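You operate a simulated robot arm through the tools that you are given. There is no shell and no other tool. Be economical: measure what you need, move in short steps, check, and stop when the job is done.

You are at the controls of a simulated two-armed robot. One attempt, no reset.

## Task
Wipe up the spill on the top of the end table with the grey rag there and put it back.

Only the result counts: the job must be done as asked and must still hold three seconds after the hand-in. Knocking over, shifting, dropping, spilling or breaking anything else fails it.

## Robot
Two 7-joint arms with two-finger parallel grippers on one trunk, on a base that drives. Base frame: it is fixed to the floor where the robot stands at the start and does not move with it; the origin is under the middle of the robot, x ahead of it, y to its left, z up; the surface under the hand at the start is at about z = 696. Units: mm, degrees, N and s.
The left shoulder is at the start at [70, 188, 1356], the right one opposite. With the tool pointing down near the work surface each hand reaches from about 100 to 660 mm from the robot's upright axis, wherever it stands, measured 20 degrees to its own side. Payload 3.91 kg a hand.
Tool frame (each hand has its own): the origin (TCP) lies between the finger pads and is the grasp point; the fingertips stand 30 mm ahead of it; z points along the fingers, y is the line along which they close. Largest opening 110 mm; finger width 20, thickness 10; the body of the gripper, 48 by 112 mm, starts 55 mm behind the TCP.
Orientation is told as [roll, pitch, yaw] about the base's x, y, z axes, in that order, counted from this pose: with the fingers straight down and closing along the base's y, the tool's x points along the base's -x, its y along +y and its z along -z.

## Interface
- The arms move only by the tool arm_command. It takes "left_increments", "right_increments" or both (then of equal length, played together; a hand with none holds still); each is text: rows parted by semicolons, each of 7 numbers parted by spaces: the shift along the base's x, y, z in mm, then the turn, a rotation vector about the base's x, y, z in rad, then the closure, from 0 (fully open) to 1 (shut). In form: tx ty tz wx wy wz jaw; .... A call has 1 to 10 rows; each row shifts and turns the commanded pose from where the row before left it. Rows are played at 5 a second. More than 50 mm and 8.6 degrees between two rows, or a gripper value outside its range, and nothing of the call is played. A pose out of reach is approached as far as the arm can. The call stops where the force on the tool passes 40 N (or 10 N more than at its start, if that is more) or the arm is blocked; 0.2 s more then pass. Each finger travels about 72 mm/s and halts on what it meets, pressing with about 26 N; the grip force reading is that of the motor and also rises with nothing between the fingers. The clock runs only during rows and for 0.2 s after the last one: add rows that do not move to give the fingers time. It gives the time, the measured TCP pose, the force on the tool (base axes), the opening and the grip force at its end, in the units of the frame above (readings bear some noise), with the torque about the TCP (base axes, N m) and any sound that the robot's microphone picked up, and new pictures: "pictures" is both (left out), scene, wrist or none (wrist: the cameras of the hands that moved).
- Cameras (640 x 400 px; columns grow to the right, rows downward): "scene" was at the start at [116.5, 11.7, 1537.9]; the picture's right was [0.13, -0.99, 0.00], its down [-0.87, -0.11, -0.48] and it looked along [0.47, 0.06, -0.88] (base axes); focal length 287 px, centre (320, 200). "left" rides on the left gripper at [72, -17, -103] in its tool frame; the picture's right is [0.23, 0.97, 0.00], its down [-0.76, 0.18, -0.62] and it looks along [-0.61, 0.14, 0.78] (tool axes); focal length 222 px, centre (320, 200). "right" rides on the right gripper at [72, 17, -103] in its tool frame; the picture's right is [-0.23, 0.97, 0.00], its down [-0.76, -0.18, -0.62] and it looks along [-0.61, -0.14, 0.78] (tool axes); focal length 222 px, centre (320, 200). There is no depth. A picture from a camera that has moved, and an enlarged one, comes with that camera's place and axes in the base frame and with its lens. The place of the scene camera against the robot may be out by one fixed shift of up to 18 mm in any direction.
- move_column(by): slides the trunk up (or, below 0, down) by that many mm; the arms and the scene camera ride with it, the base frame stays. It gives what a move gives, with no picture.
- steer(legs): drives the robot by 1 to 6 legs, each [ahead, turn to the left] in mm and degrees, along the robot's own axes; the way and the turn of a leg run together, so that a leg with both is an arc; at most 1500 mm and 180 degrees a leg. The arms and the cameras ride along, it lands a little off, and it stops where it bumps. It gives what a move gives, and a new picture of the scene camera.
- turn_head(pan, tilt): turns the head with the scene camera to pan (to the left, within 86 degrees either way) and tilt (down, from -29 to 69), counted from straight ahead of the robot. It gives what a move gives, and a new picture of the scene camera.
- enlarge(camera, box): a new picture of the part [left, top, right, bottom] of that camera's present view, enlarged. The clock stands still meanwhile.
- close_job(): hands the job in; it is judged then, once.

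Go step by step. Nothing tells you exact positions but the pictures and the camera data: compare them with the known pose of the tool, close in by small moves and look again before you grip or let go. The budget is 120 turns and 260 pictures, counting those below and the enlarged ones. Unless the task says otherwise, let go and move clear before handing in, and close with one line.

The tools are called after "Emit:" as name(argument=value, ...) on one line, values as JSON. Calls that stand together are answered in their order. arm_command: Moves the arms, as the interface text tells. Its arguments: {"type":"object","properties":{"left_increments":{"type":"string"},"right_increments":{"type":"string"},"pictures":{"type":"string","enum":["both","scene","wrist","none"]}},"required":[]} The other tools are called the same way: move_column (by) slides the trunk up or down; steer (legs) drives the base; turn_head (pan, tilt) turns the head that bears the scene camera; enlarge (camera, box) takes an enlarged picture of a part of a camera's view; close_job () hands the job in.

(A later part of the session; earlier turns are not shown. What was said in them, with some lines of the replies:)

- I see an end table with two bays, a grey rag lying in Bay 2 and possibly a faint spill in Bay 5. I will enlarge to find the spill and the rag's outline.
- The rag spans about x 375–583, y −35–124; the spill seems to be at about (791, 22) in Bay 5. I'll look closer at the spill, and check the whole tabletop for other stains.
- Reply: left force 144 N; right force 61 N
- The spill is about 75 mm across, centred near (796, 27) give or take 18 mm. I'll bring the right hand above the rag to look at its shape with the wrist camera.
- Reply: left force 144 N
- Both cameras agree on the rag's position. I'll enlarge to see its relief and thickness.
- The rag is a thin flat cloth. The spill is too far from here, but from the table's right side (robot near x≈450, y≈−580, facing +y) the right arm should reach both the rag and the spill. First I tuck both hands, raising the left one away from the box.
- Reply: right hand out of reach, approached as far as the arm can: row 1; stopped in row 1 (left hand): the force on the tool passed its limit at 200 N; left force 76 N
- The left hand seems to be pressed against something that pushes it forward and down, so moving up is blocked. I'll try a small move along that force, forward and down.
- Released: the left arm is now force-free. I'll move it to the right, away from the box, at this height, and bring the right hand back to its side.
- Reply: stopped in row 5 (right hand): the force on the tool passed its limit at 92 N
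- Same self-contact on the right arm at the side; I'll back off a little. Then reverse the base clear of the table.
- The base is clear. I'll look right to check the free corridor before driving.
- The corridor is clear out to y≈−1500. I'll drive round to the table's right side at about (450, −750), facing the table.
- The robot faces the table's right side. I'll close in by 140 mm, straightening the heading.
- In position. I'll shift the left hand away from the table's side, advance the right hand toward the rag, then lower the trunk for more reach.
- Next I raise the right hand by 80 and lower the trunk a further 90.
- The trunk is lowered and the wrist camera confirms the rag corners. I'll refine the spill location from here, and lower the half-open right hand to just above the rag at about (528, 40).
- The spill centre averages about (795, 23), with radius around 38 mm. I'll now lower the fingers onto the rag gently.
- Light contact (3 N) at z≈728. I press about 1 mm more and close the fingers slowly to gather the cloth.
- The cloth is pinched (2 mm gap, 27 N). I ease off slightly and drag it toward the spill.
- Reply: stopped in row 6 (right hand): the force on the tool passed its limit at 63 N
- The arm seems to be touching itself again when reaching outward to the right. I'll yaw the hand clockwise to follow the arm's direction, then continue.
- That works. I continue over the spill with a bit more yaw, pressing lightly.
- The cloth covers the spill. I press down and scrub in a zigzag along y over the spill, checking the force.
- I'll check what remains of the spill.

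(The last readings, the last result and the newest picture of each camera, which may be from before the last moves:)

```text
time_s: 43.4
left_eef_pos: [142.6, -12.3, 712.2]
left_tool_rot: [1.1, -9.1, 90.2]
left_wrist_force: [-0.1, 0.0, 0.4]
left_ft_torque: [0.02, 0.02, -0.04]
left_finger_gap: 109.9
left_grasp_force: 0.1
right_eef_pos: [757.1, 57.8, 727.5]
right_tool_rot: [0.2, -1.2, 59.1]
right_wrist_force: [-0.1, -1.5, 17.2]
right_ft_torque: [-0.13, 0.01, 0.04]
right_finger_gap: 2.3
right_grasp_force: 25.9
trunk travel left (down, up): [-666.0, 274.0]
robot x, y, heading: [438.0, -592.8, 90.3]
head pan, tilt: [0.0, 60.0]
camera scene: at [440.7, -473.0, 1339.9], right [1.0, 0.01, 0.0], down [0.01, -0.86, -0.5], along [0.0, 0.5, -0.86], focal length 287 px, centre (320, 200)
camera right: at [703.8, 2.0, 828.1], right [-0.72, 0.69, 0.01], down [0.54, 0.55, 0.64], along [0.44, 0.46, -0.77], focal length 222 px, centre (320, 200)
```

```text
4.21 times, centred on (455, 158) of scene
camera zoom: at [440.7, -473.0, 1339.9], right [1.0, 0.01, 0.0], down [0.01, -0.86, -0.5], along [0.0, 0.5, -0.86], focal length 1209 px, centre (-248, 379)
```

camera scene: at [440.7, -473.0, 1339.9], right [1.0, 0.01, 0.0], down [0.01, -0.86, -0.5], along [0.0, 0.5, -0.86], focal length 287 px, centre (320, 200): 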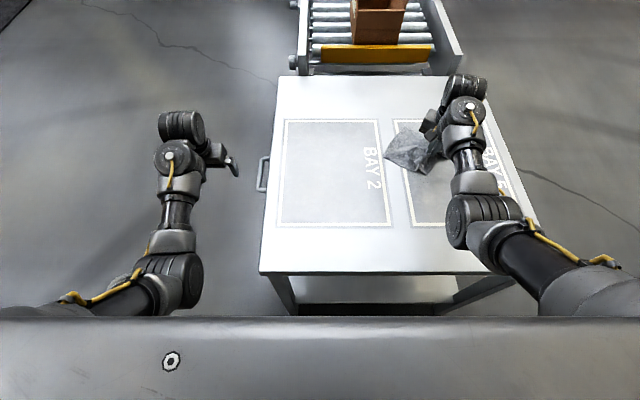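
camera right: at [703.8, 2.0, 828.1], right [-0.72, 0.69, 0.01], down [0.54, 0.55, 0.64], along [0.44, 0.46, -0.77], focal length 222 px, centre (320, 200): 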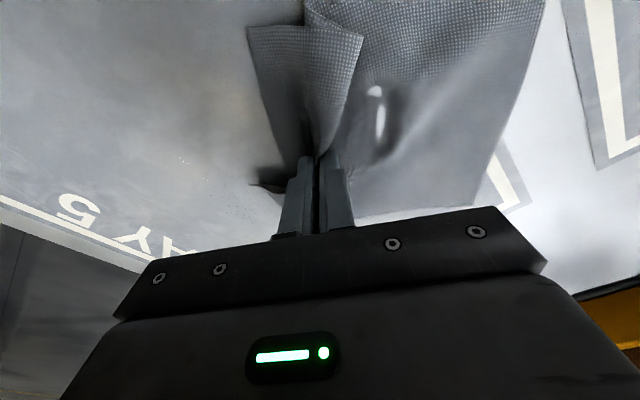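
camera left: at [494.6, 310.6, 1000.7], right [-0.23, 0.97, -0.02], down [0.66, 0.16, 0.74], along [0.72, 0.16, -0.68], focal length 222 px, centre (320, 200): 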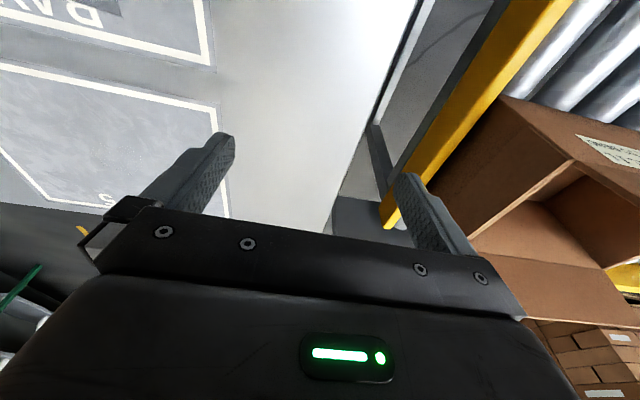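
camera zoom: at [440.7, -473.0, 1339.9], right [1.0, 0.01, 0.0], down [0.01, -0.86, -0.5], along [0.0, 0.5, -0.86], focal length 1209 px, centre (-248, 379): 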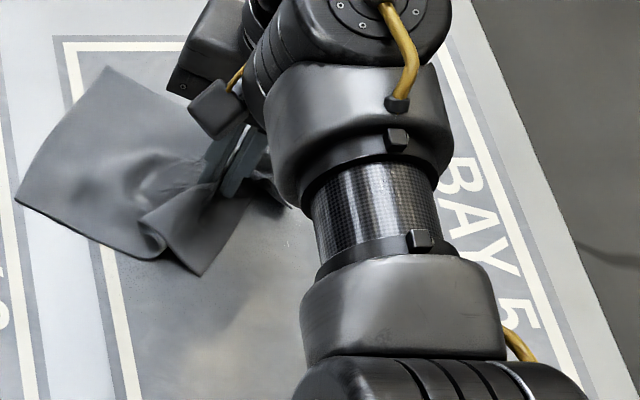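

Most of the spill is gone; specks remain around (822, −8) to (826, 11). I drag the cloth back to the +x side and scrub that area more densely.

Emit:
arm_command(right_increments="30 -5 0 0 0 -0.05 1; 35 -10 0 0 0 -0.05 1; 25 -20 0 0 0 0 1; 0 -30 0 0 0 0 1; -5 -20 0 0 0 0 1; -5 25 0 0 0 0 1; -5 35 0 0 0 0 1; -5 -30 0 0 0 0 1; -5 -35 0 0 0 0 1; -5 20 0 0 0 0 1", pictures="wrist")

Emit:
arm_command(right_increments="-5 30 0 0 0 0 1; -5 25 0 0 0 0 1; -5 -30 0 0 0 0 1; -5 -35 0 0 0 0 1; -10 -15 0 0 0 0 1; -10 35 0 0 0 0 1; -10 40 0 0 0 0 1; -20 20 0 0 0 0 1; 0 0 0 0 0 0 1", pictures="both")

```text
time_s: 45.5
left_eef_pos: [142.4, -11.7, 712.4]
left_tool_rot: [1.1, -9.1, 90.3]
left_wrist_force: [0.6, 0.4, 0.0]
left_ft_torque: [-0.01, -0.03, -0.01]
left_finger_gap: 110.0
left_grasp_force: 0.0
right_eef_pos: [818.9, -22.7, 728.3]
right_tool_rot: [0.4, -1.2, 53.3]
right_wrist_force: [-1.1, -5.7, 23.7]
right_ft_torque: [-0.29, 0.04, 0.02]
right_finger_gap: 2.2
right_grasp_force: 26.0
trunk travel left (down, up): [-666.0, 274.0]
robot x, y, heading: [442.6, -585.8, 90.3]
head pan, tilt: [0.0, 60.0]
stopped in row 10 (right hand): the force on the tool passed its limit at 41 N (the readings are from after the stop); the commanded pose is now the measured one
camera right: at [761.2, -71.9, 828.0], right [-0.64, 0.76, 0.01], down [0.59, 0.49, 0.64], along [0.48, 0.42, -0.77], focal length 222 px, centre (320, 200)
```

right: 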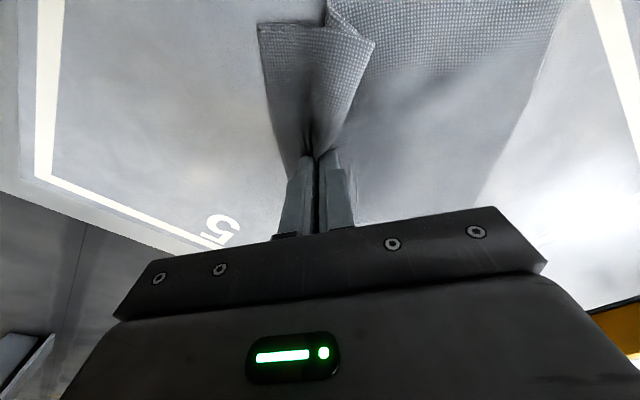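

```text
time_s: 47.5
left_eef_pos: [143.2, -11.9, 712.3]
left_tool_rot: [1.1, -9.1, 90.3]
left_wrist_force: [0.0, -0.6, 0.6]
left_ft_torque: [-0.04, -0.01, 0.01]
left_finger_gap: 109.8
left_grasp_force: 0.1
right_eef_pos: [750.6, 45.4, 727.5]
right_tool_rot: [0.4, -1.0, 53.3]
right_wrist_force: [2.5, -5.2, 21.3]
right_ft_torque: [-0.18, -0.13, 0.04]
right_finger_gap: 2.6
right_grasp_force: 26.2
trunk travel left (down, up): [-666.0, 274.0]
robot x, y, heading: [443.0, -591.3, 90.5]
head pan, tilt: [0.0, 60.0]
camera scene: at [441.9, -473.6, 1340.1], right [1.0, 0.01, 0.0], down [0.0, -0.86, -0.5], along [0.0, 0.5, -0.86], focal length 287 px, centre (320, 200)
camera right: at [692.8, -4.5, 828.3], right [-0.64, 0.76, 0.01], down [0.59, 0.49, 0.64], along [0.48, 0.42, -0.77], focal length 222 px, centre (320, 200)
```

scene: 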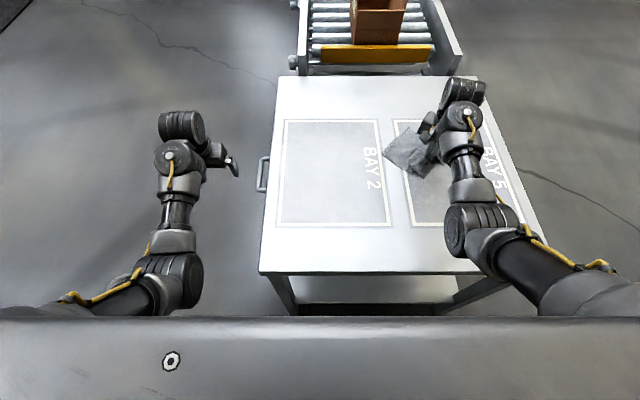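
right: 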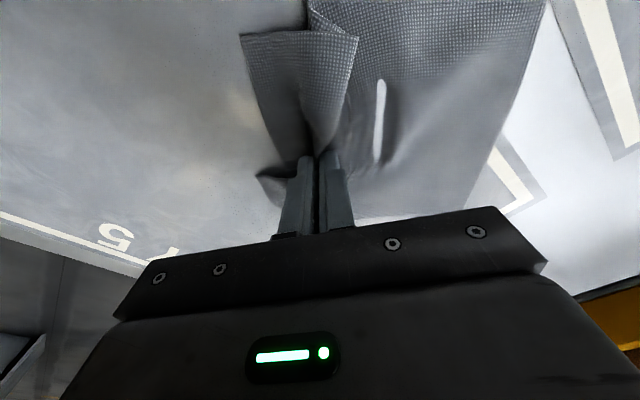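

The specks look gone. I lift the cloth to inspect the whole bay before carrying it back.

Emit:
arm_command(right_increments="0 0 30 0 0 0 1; 0 0 30 0 0 0 1; -10 0 30 0 0 0 1; -20 0 30 0 0 0.05 1; -30 0 30 0 0 0.05 1; -30 0 20 0 0 0.05 1; 0 0 0 0 0 0 1", pictures="both")

```text
time_s: 49.1
left_eef_pos: [141.9, -10.6, 710.7]
left_tool_rot: [1.2, -9.0, 90.3]
left_wrist_force: [-0.3, -0.8, -0.3]
left_ft_torque: [0.0, 0.01, -0.01]
left_finger_gap: 109.9
left_grasp_force: 0.1
right_eef_pos: [681.6, 58.0, 820.6]
right_tool_rot: [0.3, -0.9, 61.0]
right_wrist_force: [0.5, 0.5, 0.1]
right_ft_torque: [0.01, 0.03, -0.02]
right_finger_gap: 2.3
right_grasp_force: 25.9
right hand out of reach, approached as far as the arm can: row 3, 4, 5, 6
trunk travel left (down, up): [-666.0, 274.0]
robot x, y, heading: [439.5, -592.6, 90.6]
head pan, tilt: [0.0, 60.0]
camera scene: at [442.8, -470.1, 1339.7], right [1.0, 0.01, 0.0], down [0.0, -0.87, -0.5], along [0.0, 0.5, -0.87], focal length 287 px, centre (320, 200)
camera right: at [630.2, 1.9, 921.5], right [-0.74, 0.67, 0.01], down [0.52, 0.57, 0.63], along [0.42, 0.47, -0.77], focal length 222 px, centre (320, 200)
```

scene: 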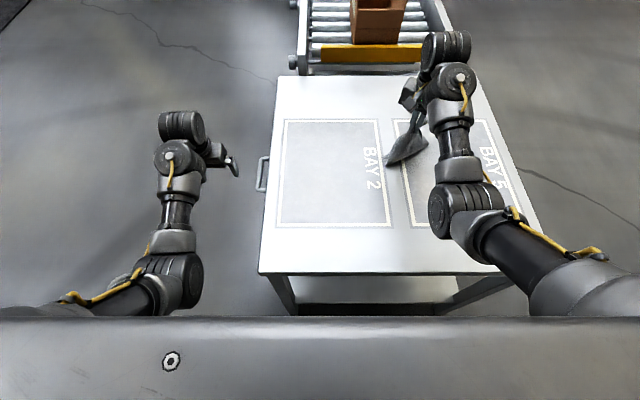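
right: 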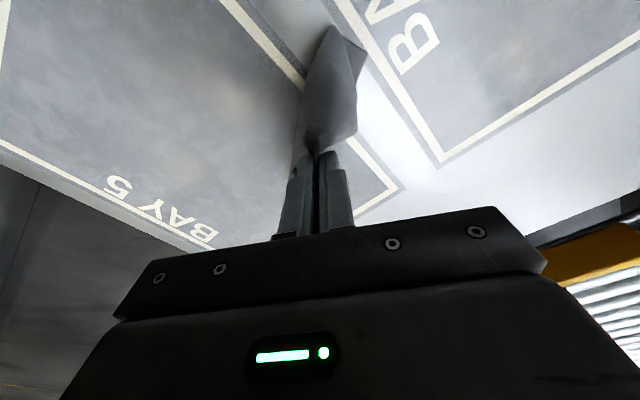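

The hand can't rise further here, but the cloth hangs free of the bay. I'll inspect Bay 5 closely.

Emit:
enlarge(camera="right", box=[60, 30, 320, 250])

Emit:
move_column(by=70)

Emit:
enlarge(camera="right", box=[60, 30, 320, 250])

```text
1.82 times, centred on (190, 140) of right
camera zoom: at [630.2, 1.9, 921.5], right [-0.74, 0.67, 0.01], down [0.52, 0.57, 0.63], along [0.42, 0.47, -0.77], focal length 404 px, centre (556, 309)
```

zoom: 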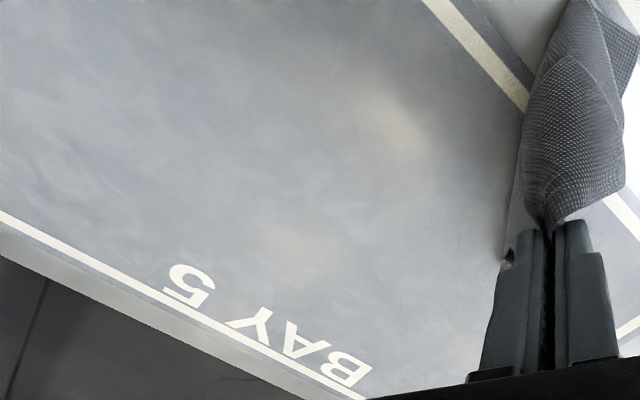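

```text
time_s: 50.2
left_eef_pos: [142.2, -10.9, 780.7]
left_tool_rot: [1.3, -8.8, 90.3]
left_wrist_force: [0.5, 0.6, 0.3]
left_ft_torque: [-0.02, 0.0, 0.02]
left_finger_gap: 110.0
left_grasp_force: 0.1
right_eef_pos: [680.9, 58.3, 889.6]
right_tool_rot: [0.3, -1.0, 60.9]
right_wrist_force: [0.5, -0.3, 0.3]
right_ft_torque: [-0.01, 0.0, 0.0]
right_finger_gap: 2.3
right_grasp_force: 25.8
trunk travel left (down, up): [-736.0, 204.0]
robot x, y, heading: [437.6, -592.6, 90.4]
head pan, tilt: [0.0, 60.0]
```

```text
1.82 times, centred on (190, 140) of right
camera zoom: at [630.0, 2.2, 991.2], right [-0.74, 0.67, 0.01], down [0.52, 0.57, 0.63], along [0.42, 0.47, -0.77], focal length 404 px, centre (556, 309)
```

zoom: 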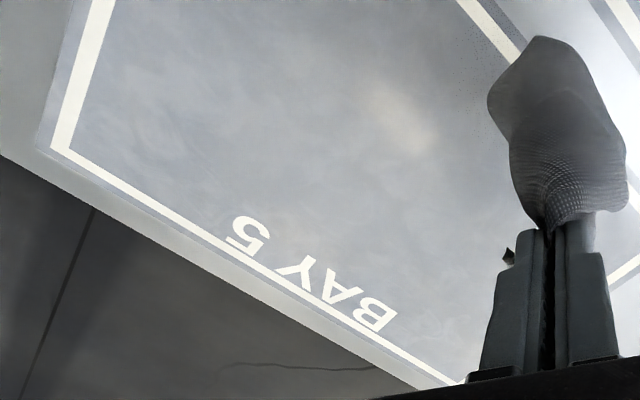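

Bay 5 looks clean. Now I carry the hanging cloth back above the rag's old near-end, restoring the yaw.

Emit:
arm_command(right_increments="-25 0 0 0 0 0.05 1; -35 -2 0 0 0 0.1 1; -40 -2 0 0 0 0.1 1; -40 -2 0 0 0 0.1 1; -40 -2 0 0 0 0.1 1; -40 -2 0 0 0 0.03 1; -40 -2 0 0 0 0 1; -25 0 0 0 0 0 1; 0 0 0 0 0 0 1; 0 0 0 0 0 0 1", pictures="both")

```text
time_s: 52.4
left_eef_pos: [143.4, -11.3, 782.1]
left_tool_rot: [1.2, -9.0, 90.2]
left_wrist_force: [0.4, -0.4, -0.4]
left_ft_torque: [-0.01, 0.0, 0.0]
left_finger_gap: 110.1
left_grasp_force: 0.1
right_eef_pos: [411.4, 52.8, 886.3]
right_tool_rot: [-0.7, -1.0, 87.3]
right_wrist_force: [-0.3, 0.3, 0.3]
right_ft_torque: [0.02, 0.02, -0.01]
right_finger_gap: 2.3
right_grasp_force: 25.6
trunk travel left (down, up): [-736.0, 204.0]
robot x, y, heading: [442.8, -588.9, 90.4]
head pan, tilt: [0.0, 60.0]
camera scene: at [442.2, -469.9, 1409.7], right [1.0, 0.01, 0.0], down [0.0, -0.87, -0.5], along [0.0, 0.5, -0.87], focal length 287 px, centre (320, 200)
camera right: at [388.9, -19.8, 986.1], right [-0.96, 0.27, -0.01], down [0.2, 0.74, 0.64], along [0.18, 0.61, -0.77], focal length 222 px, centre (320, 200)
```

scene: 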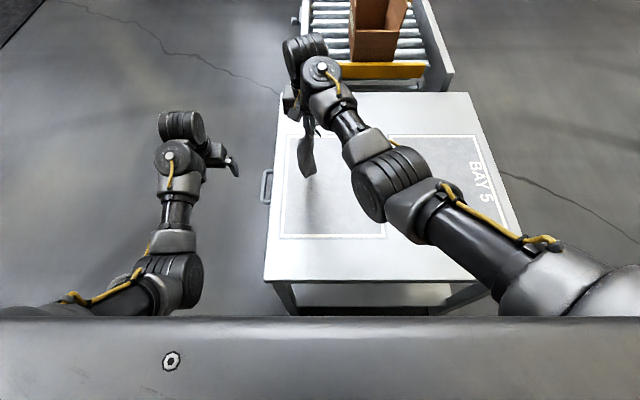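
right: 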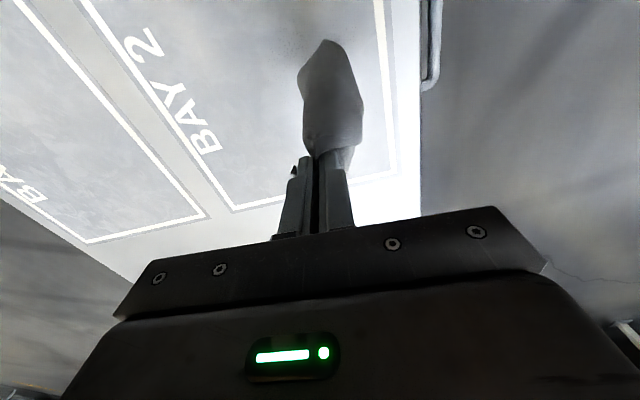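

Now I lay it: lowering while sweeping +x so the tail spreads out flat behind the fingers.

Emit:
arm_command(right_increments="-10 0 -10 0 0 0 1; 0 0 -15 0 0 0 1; 10 0 -15 0 0 0 1; 15 0 -18 0 0 0 1; 20 0 -20 0 0 0 1; 20 0 -20 0 0 0 1; 0 0 0 0 0 0 1", pictures="both")

```text
time_s: 54.0
left_eef_pos: [142.4, -10.9, 782.4]
left_tool_rot: [1.2, -9.0, 90.2]
left_wrist_force: [0.1, -0.3, 0.2]
left_ft_torque: [0.01, -0.05, 0.0]
left_finger_gap: 110.1
left_grasp_force: 0.1
right_eef_pos: [450.3, 46.2, 791.4]
right_tool_rot: [0.4, -1.0, 88.5]
right_wrist_force: [-0.6, 0.0, 0.3]
right_ft_torque: [0.02, 0.0, -0.04]
right_finger_gap: 2.1
right_grasp_force: 26.2
trunk travel left (down, up): [-736.0, 204.0]
robot x, y, heading: [443.0, -589.6, 90.2]
head pan, tilt: [0.0, 60.0]
camera scene: at [441.5, -470.3, 1409.8], right [1.0, 0.01, 0.0], down [0.01, -0.87, -0.5], along [0.0, 0.5, -0.87], focal length 287 px, centre (320, 200)
camera right: at [430.6, -26.8, 892.4], right [-0.97, 0.25, 0.01], down [0.2, 0.75, 0.63], along [0.15, 0.62, -0.77], focal length 222 px, centre (320, 200)
```

scene: 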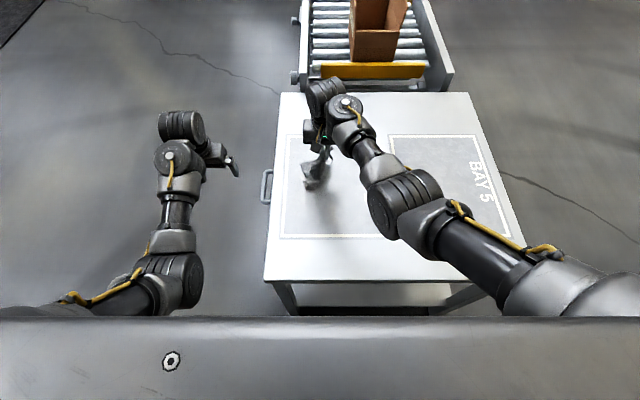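
right: 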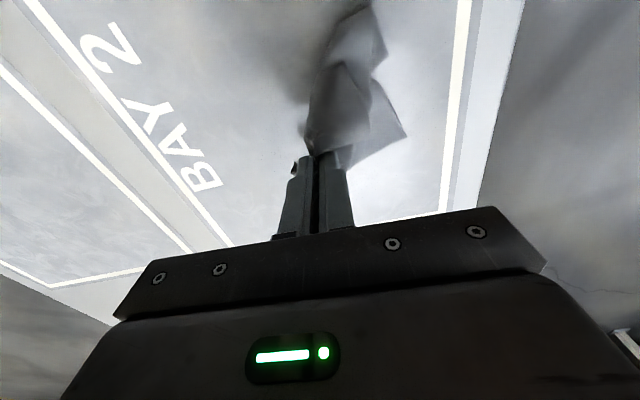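

The tail has landed. I continue down and forward to draw it flat.

Emit:
arm_command(right_increments="20 0 -18 0 0 0 1; 20 0 -15 0 0 0 1; 20 0 -12 0 0 0 1; 20 0 -10 0 0 0 1; 15 0 -6 0 0 0 1; 0 0 0 0 0 0 1", pictures="both")

```text
time_s: 55.4
left_eef_pos: [142.7, -11.2, 780.7]
left_tool_rot: [1.2, -9.0, 90.3]
left_wrist_force: [-0.6, 0.6, -0.1]
left_ft_torque: [0.03, -0.02, 0.0]
left_finger_gap: 109.8
left_grasp_force: 0.0
right_eef_pos: [546.3, 45.4, 731.7]
right_tool_rot: [0.3, -0.8, 88.5]
right_wrist_force: [-0.8, -0.8, 0.5]
right_ft_torque: [0.01, -0.01, -0.03]
right_finger_gap: 2.3
right_grasp_force: 25.5
trunk travel left (down, up): [-736.0, 204.0]
robot x, y, heading: [436.7, -587.9, 90.3]
head pan, tilt: [0.0, 60.0]
camera scene: at [442.1, -470.0, 1409.7], right [1.0, 0.01, 0.0], down [0.0, -0.87, -0.5], along [0.0, 0.5, -0.87], focal length 287 px, centre (320, 200)
camera right: at [527.3, -28.4, 832.6], right [-0.97, 0.25, 0.01], down [0.2, 0.75, 0.63], along [0.16, 0.61, -0.77], focal length 222 px, centre (320, 200)
```

scene: 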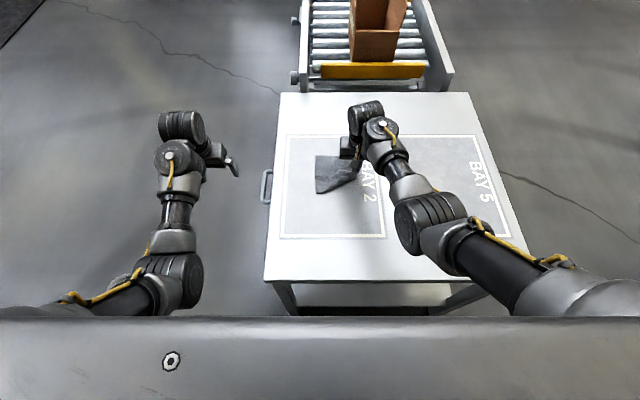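
right: 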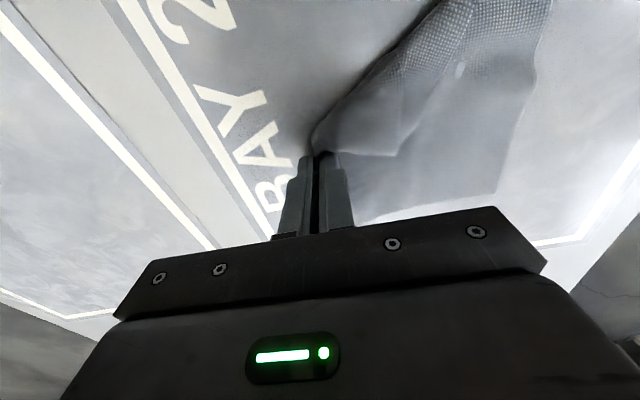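

The cloth is spread back in Bay 2, roughly on its old place. I'll nudge it back slightly, then open the fingers and rise.

Emit:
arm_command(right_increments="-10 0 -3 0 0 0 1; 0 0 0 0 0 0 0.9; 0 0 0 0 0 0 0.75; 0 0 0 0 0 0 0.6; 0 0 0 0 0 0 0.5; 0 0 0 0 0 0 0.5", pictures="wrist")

Emit:
arm_command(right_increments="0 0 10 0 0 0 0.5; 0 0 20 0 0 0 0.5; 0 0 30 0 0 0 0.5; 0 0 30 0 0 0 0.5; 0 0 0 0 0 0 0.5", pictures="both")

```text
time_s: 56.8
left_eef_pos: [141.6, -10.1, 782.4]
left_tool_rot: [1.2, -9.1, 90.4]
left_wrist_force: [0.2, 0.9, -0.4]
left_ft_torque: [0.02, 0.0, 0.0]
left_finger_gap: 110.0
left_grasp_force: 0.0
right_eef_pos: [536.7, 44.4, 727.8]
right_tool_rot: [0.3, -0.8, 88.4]
right_wrist_force: [0.6, -0.9, 1.0]
right_ft_torque: [0.01, 0.01, -0.05]
right_finger_gap: 54.8
right_grasp_force: 0.0
trunk travel left (down, up): [-736.0, 204.0]
robot x, y, heading: [442.4, -594.5, 90.2]
head pan, tilt: [0.0, 60.0]
camera right: at [516.8, -28.2, 829.5], right [-0.97, 0.25, 0.01], down [0.2, 0.75, 0.63], along [0.15, 0.61, -0.77], focal length 222 px, centre (320, 200)
```

right: 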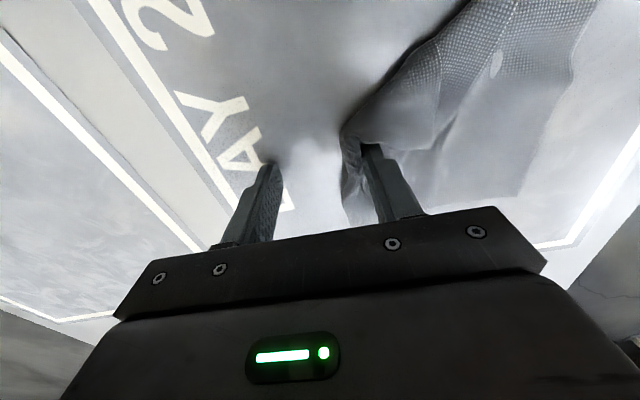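

```text
time_s: 58.0
left_eef_pos: [143.1, -10.9, 780.6]
left_tool_rot: [1.3, -9.0, 90.2]
left_wrist_force: [-0.8, -0.2, -0.1]
left_ft_torque: [0.02, 0.02, -0.03]
left_finger_gap: 109.9
left_grasp_force: 0.0
right_eef_pos: [535.1, 46.0, 820.2]
right_tool_rot: [0.4, -0.8, 88.4]
right_wrist_force: [0.2, 0.3, 1.0]
right_ft_torque: [0.01, 0.0, 0.0]
right_finger_gap: 55.1
right_grasp_force: 0.1
trunk travel left (down, up): [-736.0, 204.0]
robot x, y, heading: [441.7, -589.3, 90.5]
head pan, tilt: [0.0, 60.0]
camera scene: at [442.5, -469.7, 1409.7], right [1.0, 0.01, 0.0], down [0.0, -0.87, -0.5], along [0.0, 0.5, -0.87], focal length 287 px, centre (320, 200)
camera right: at [516.2, -27.2, 920.6], right [-0.97, 0.25, 0.01], down [0.2, 0.75, 0.63], along [0.15, 0.61, -0.77], focal length 222 px, centre (320, 200)
```

scene: 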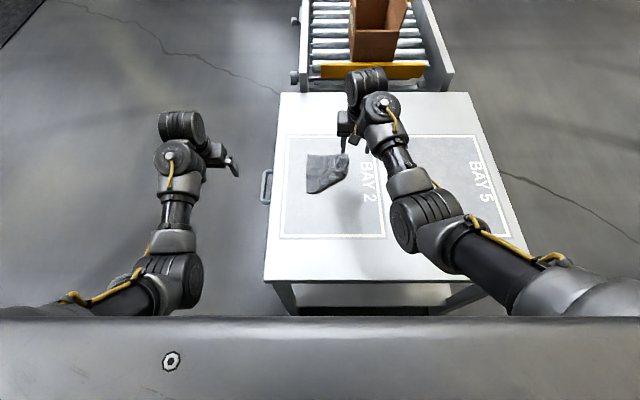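
right: 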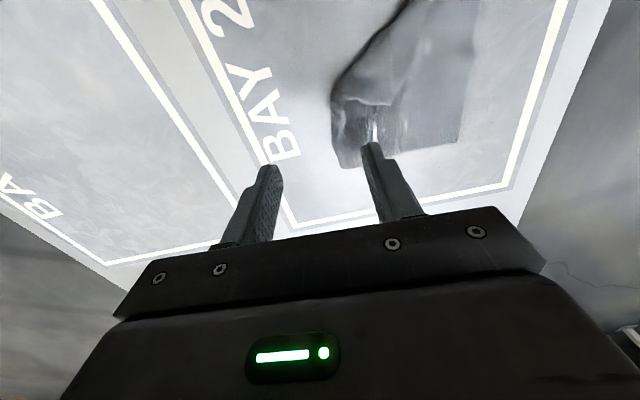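

The rag lies at about x 403–530, y −35–106, centred within ~15 mm of its old centre. I move the hand clear and inspect both bays.

Emit:
arm_command(right_increments="0 -30 10 0 0 0 0.5; 0 -40 10 0 0 0 0.5; 0 -40 10 0 0 0 0.5; 0 -40 0 0 0 0 0.5; 0 -40 0 0 0 0 0.5; 0 -40 0 0 0 0 0.5; 0 0 0 0 0 0 0.5", pictures="scene")

Emit:
enlarge(camera="scene", box=[280, 125, 410, 205])

Emit:
enlarge(camera="scene", box=[385, 130, 505, 205])

```text
time_s: 59.6
left_eef_pos: [143.1, -10.7, 780.9]
left_tool_rot: [1.2, -8.9, 90.4]
left_wrist_force: [-0.2, 0.0, 1.1]
left_ft_torque: [0.01, 0.01, -0.02]
left_finger_gap: 110.0
left_grasp_force: 0.0
right_eef_pos: [519.7, -121.0, 791.4]
right_tool_rot: [0.2, -0.9, 88.4]
right_wrist_force: [-0.6, -0.1, 1.1]
right_ft_torque: [0.01, 0.03, -0.01]
right_finger_gap: 55.0
right_grasp_force: 0.0
right hand out of reach, approached as far as the arm can: row 3, 4, 5, 6
trunk travel left (down, up): [-736.0, 204.0]
robot x, y, heading: [438.3, -589.9, 90.4]
head pan, tilt: [0.0, 60.0]
camera scene: at [442.3, -469.3, 1409.6], right [1.0, 0.01, 0.0], down [0.0, -0.87, -0.5], along [0.0, 0.5, -0.87], focal length 287 px, centre (320, 200)
```

scene: 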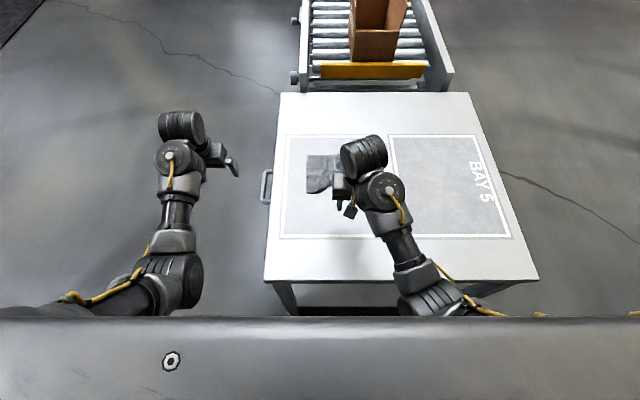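

```text
4.92 times, centred on (345, 165) of scene
camera zoom: at [442.3, -469.3, 1409.6], right [1.0, 0.01, 0.0], down [0.0, -0.87, -0.5], along [0.0, 0.5, -0.87], focal length 1414 px, centre (197, 372)
```

zoom: 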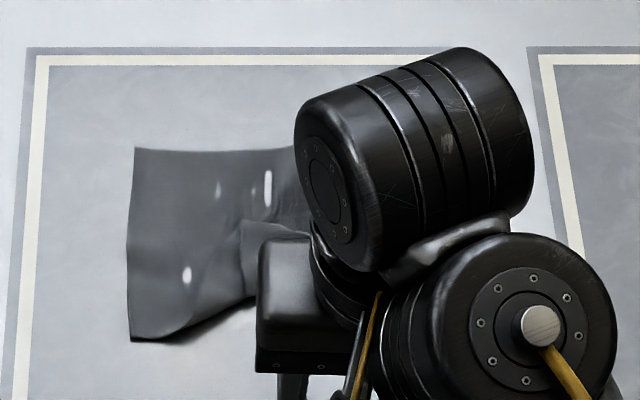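

```text
5.33 times, centred on (445, 168) of scene
camera zoom: at [442.3, -469.3, 1409.6], right [1.0, 0.01, 0.0], down [0.0, -0.87, -0.5], along [0.0, 0.5, -0.87], focal length 1531 px, centre (-347, 373)
```

zoom: 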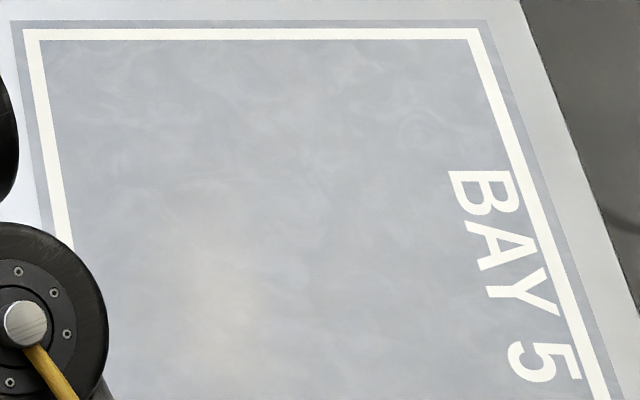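

Bay 5 is clean, the rag is lying free back in Bay 2, and both hands are clear. Handing in.

Emit:
close_job()

```text
The job is handed in.
```

I wiped up the spill in Bay 5 with the grey rag. The last enlarged pictures show no trace of it. The rag is back in Bay 2, centred about 15 mm from where it started and slightly folded at the end I gripped. Both hands are clear of it, and I saw nothing else on the table or conveyor disturbed. The job is handed in.
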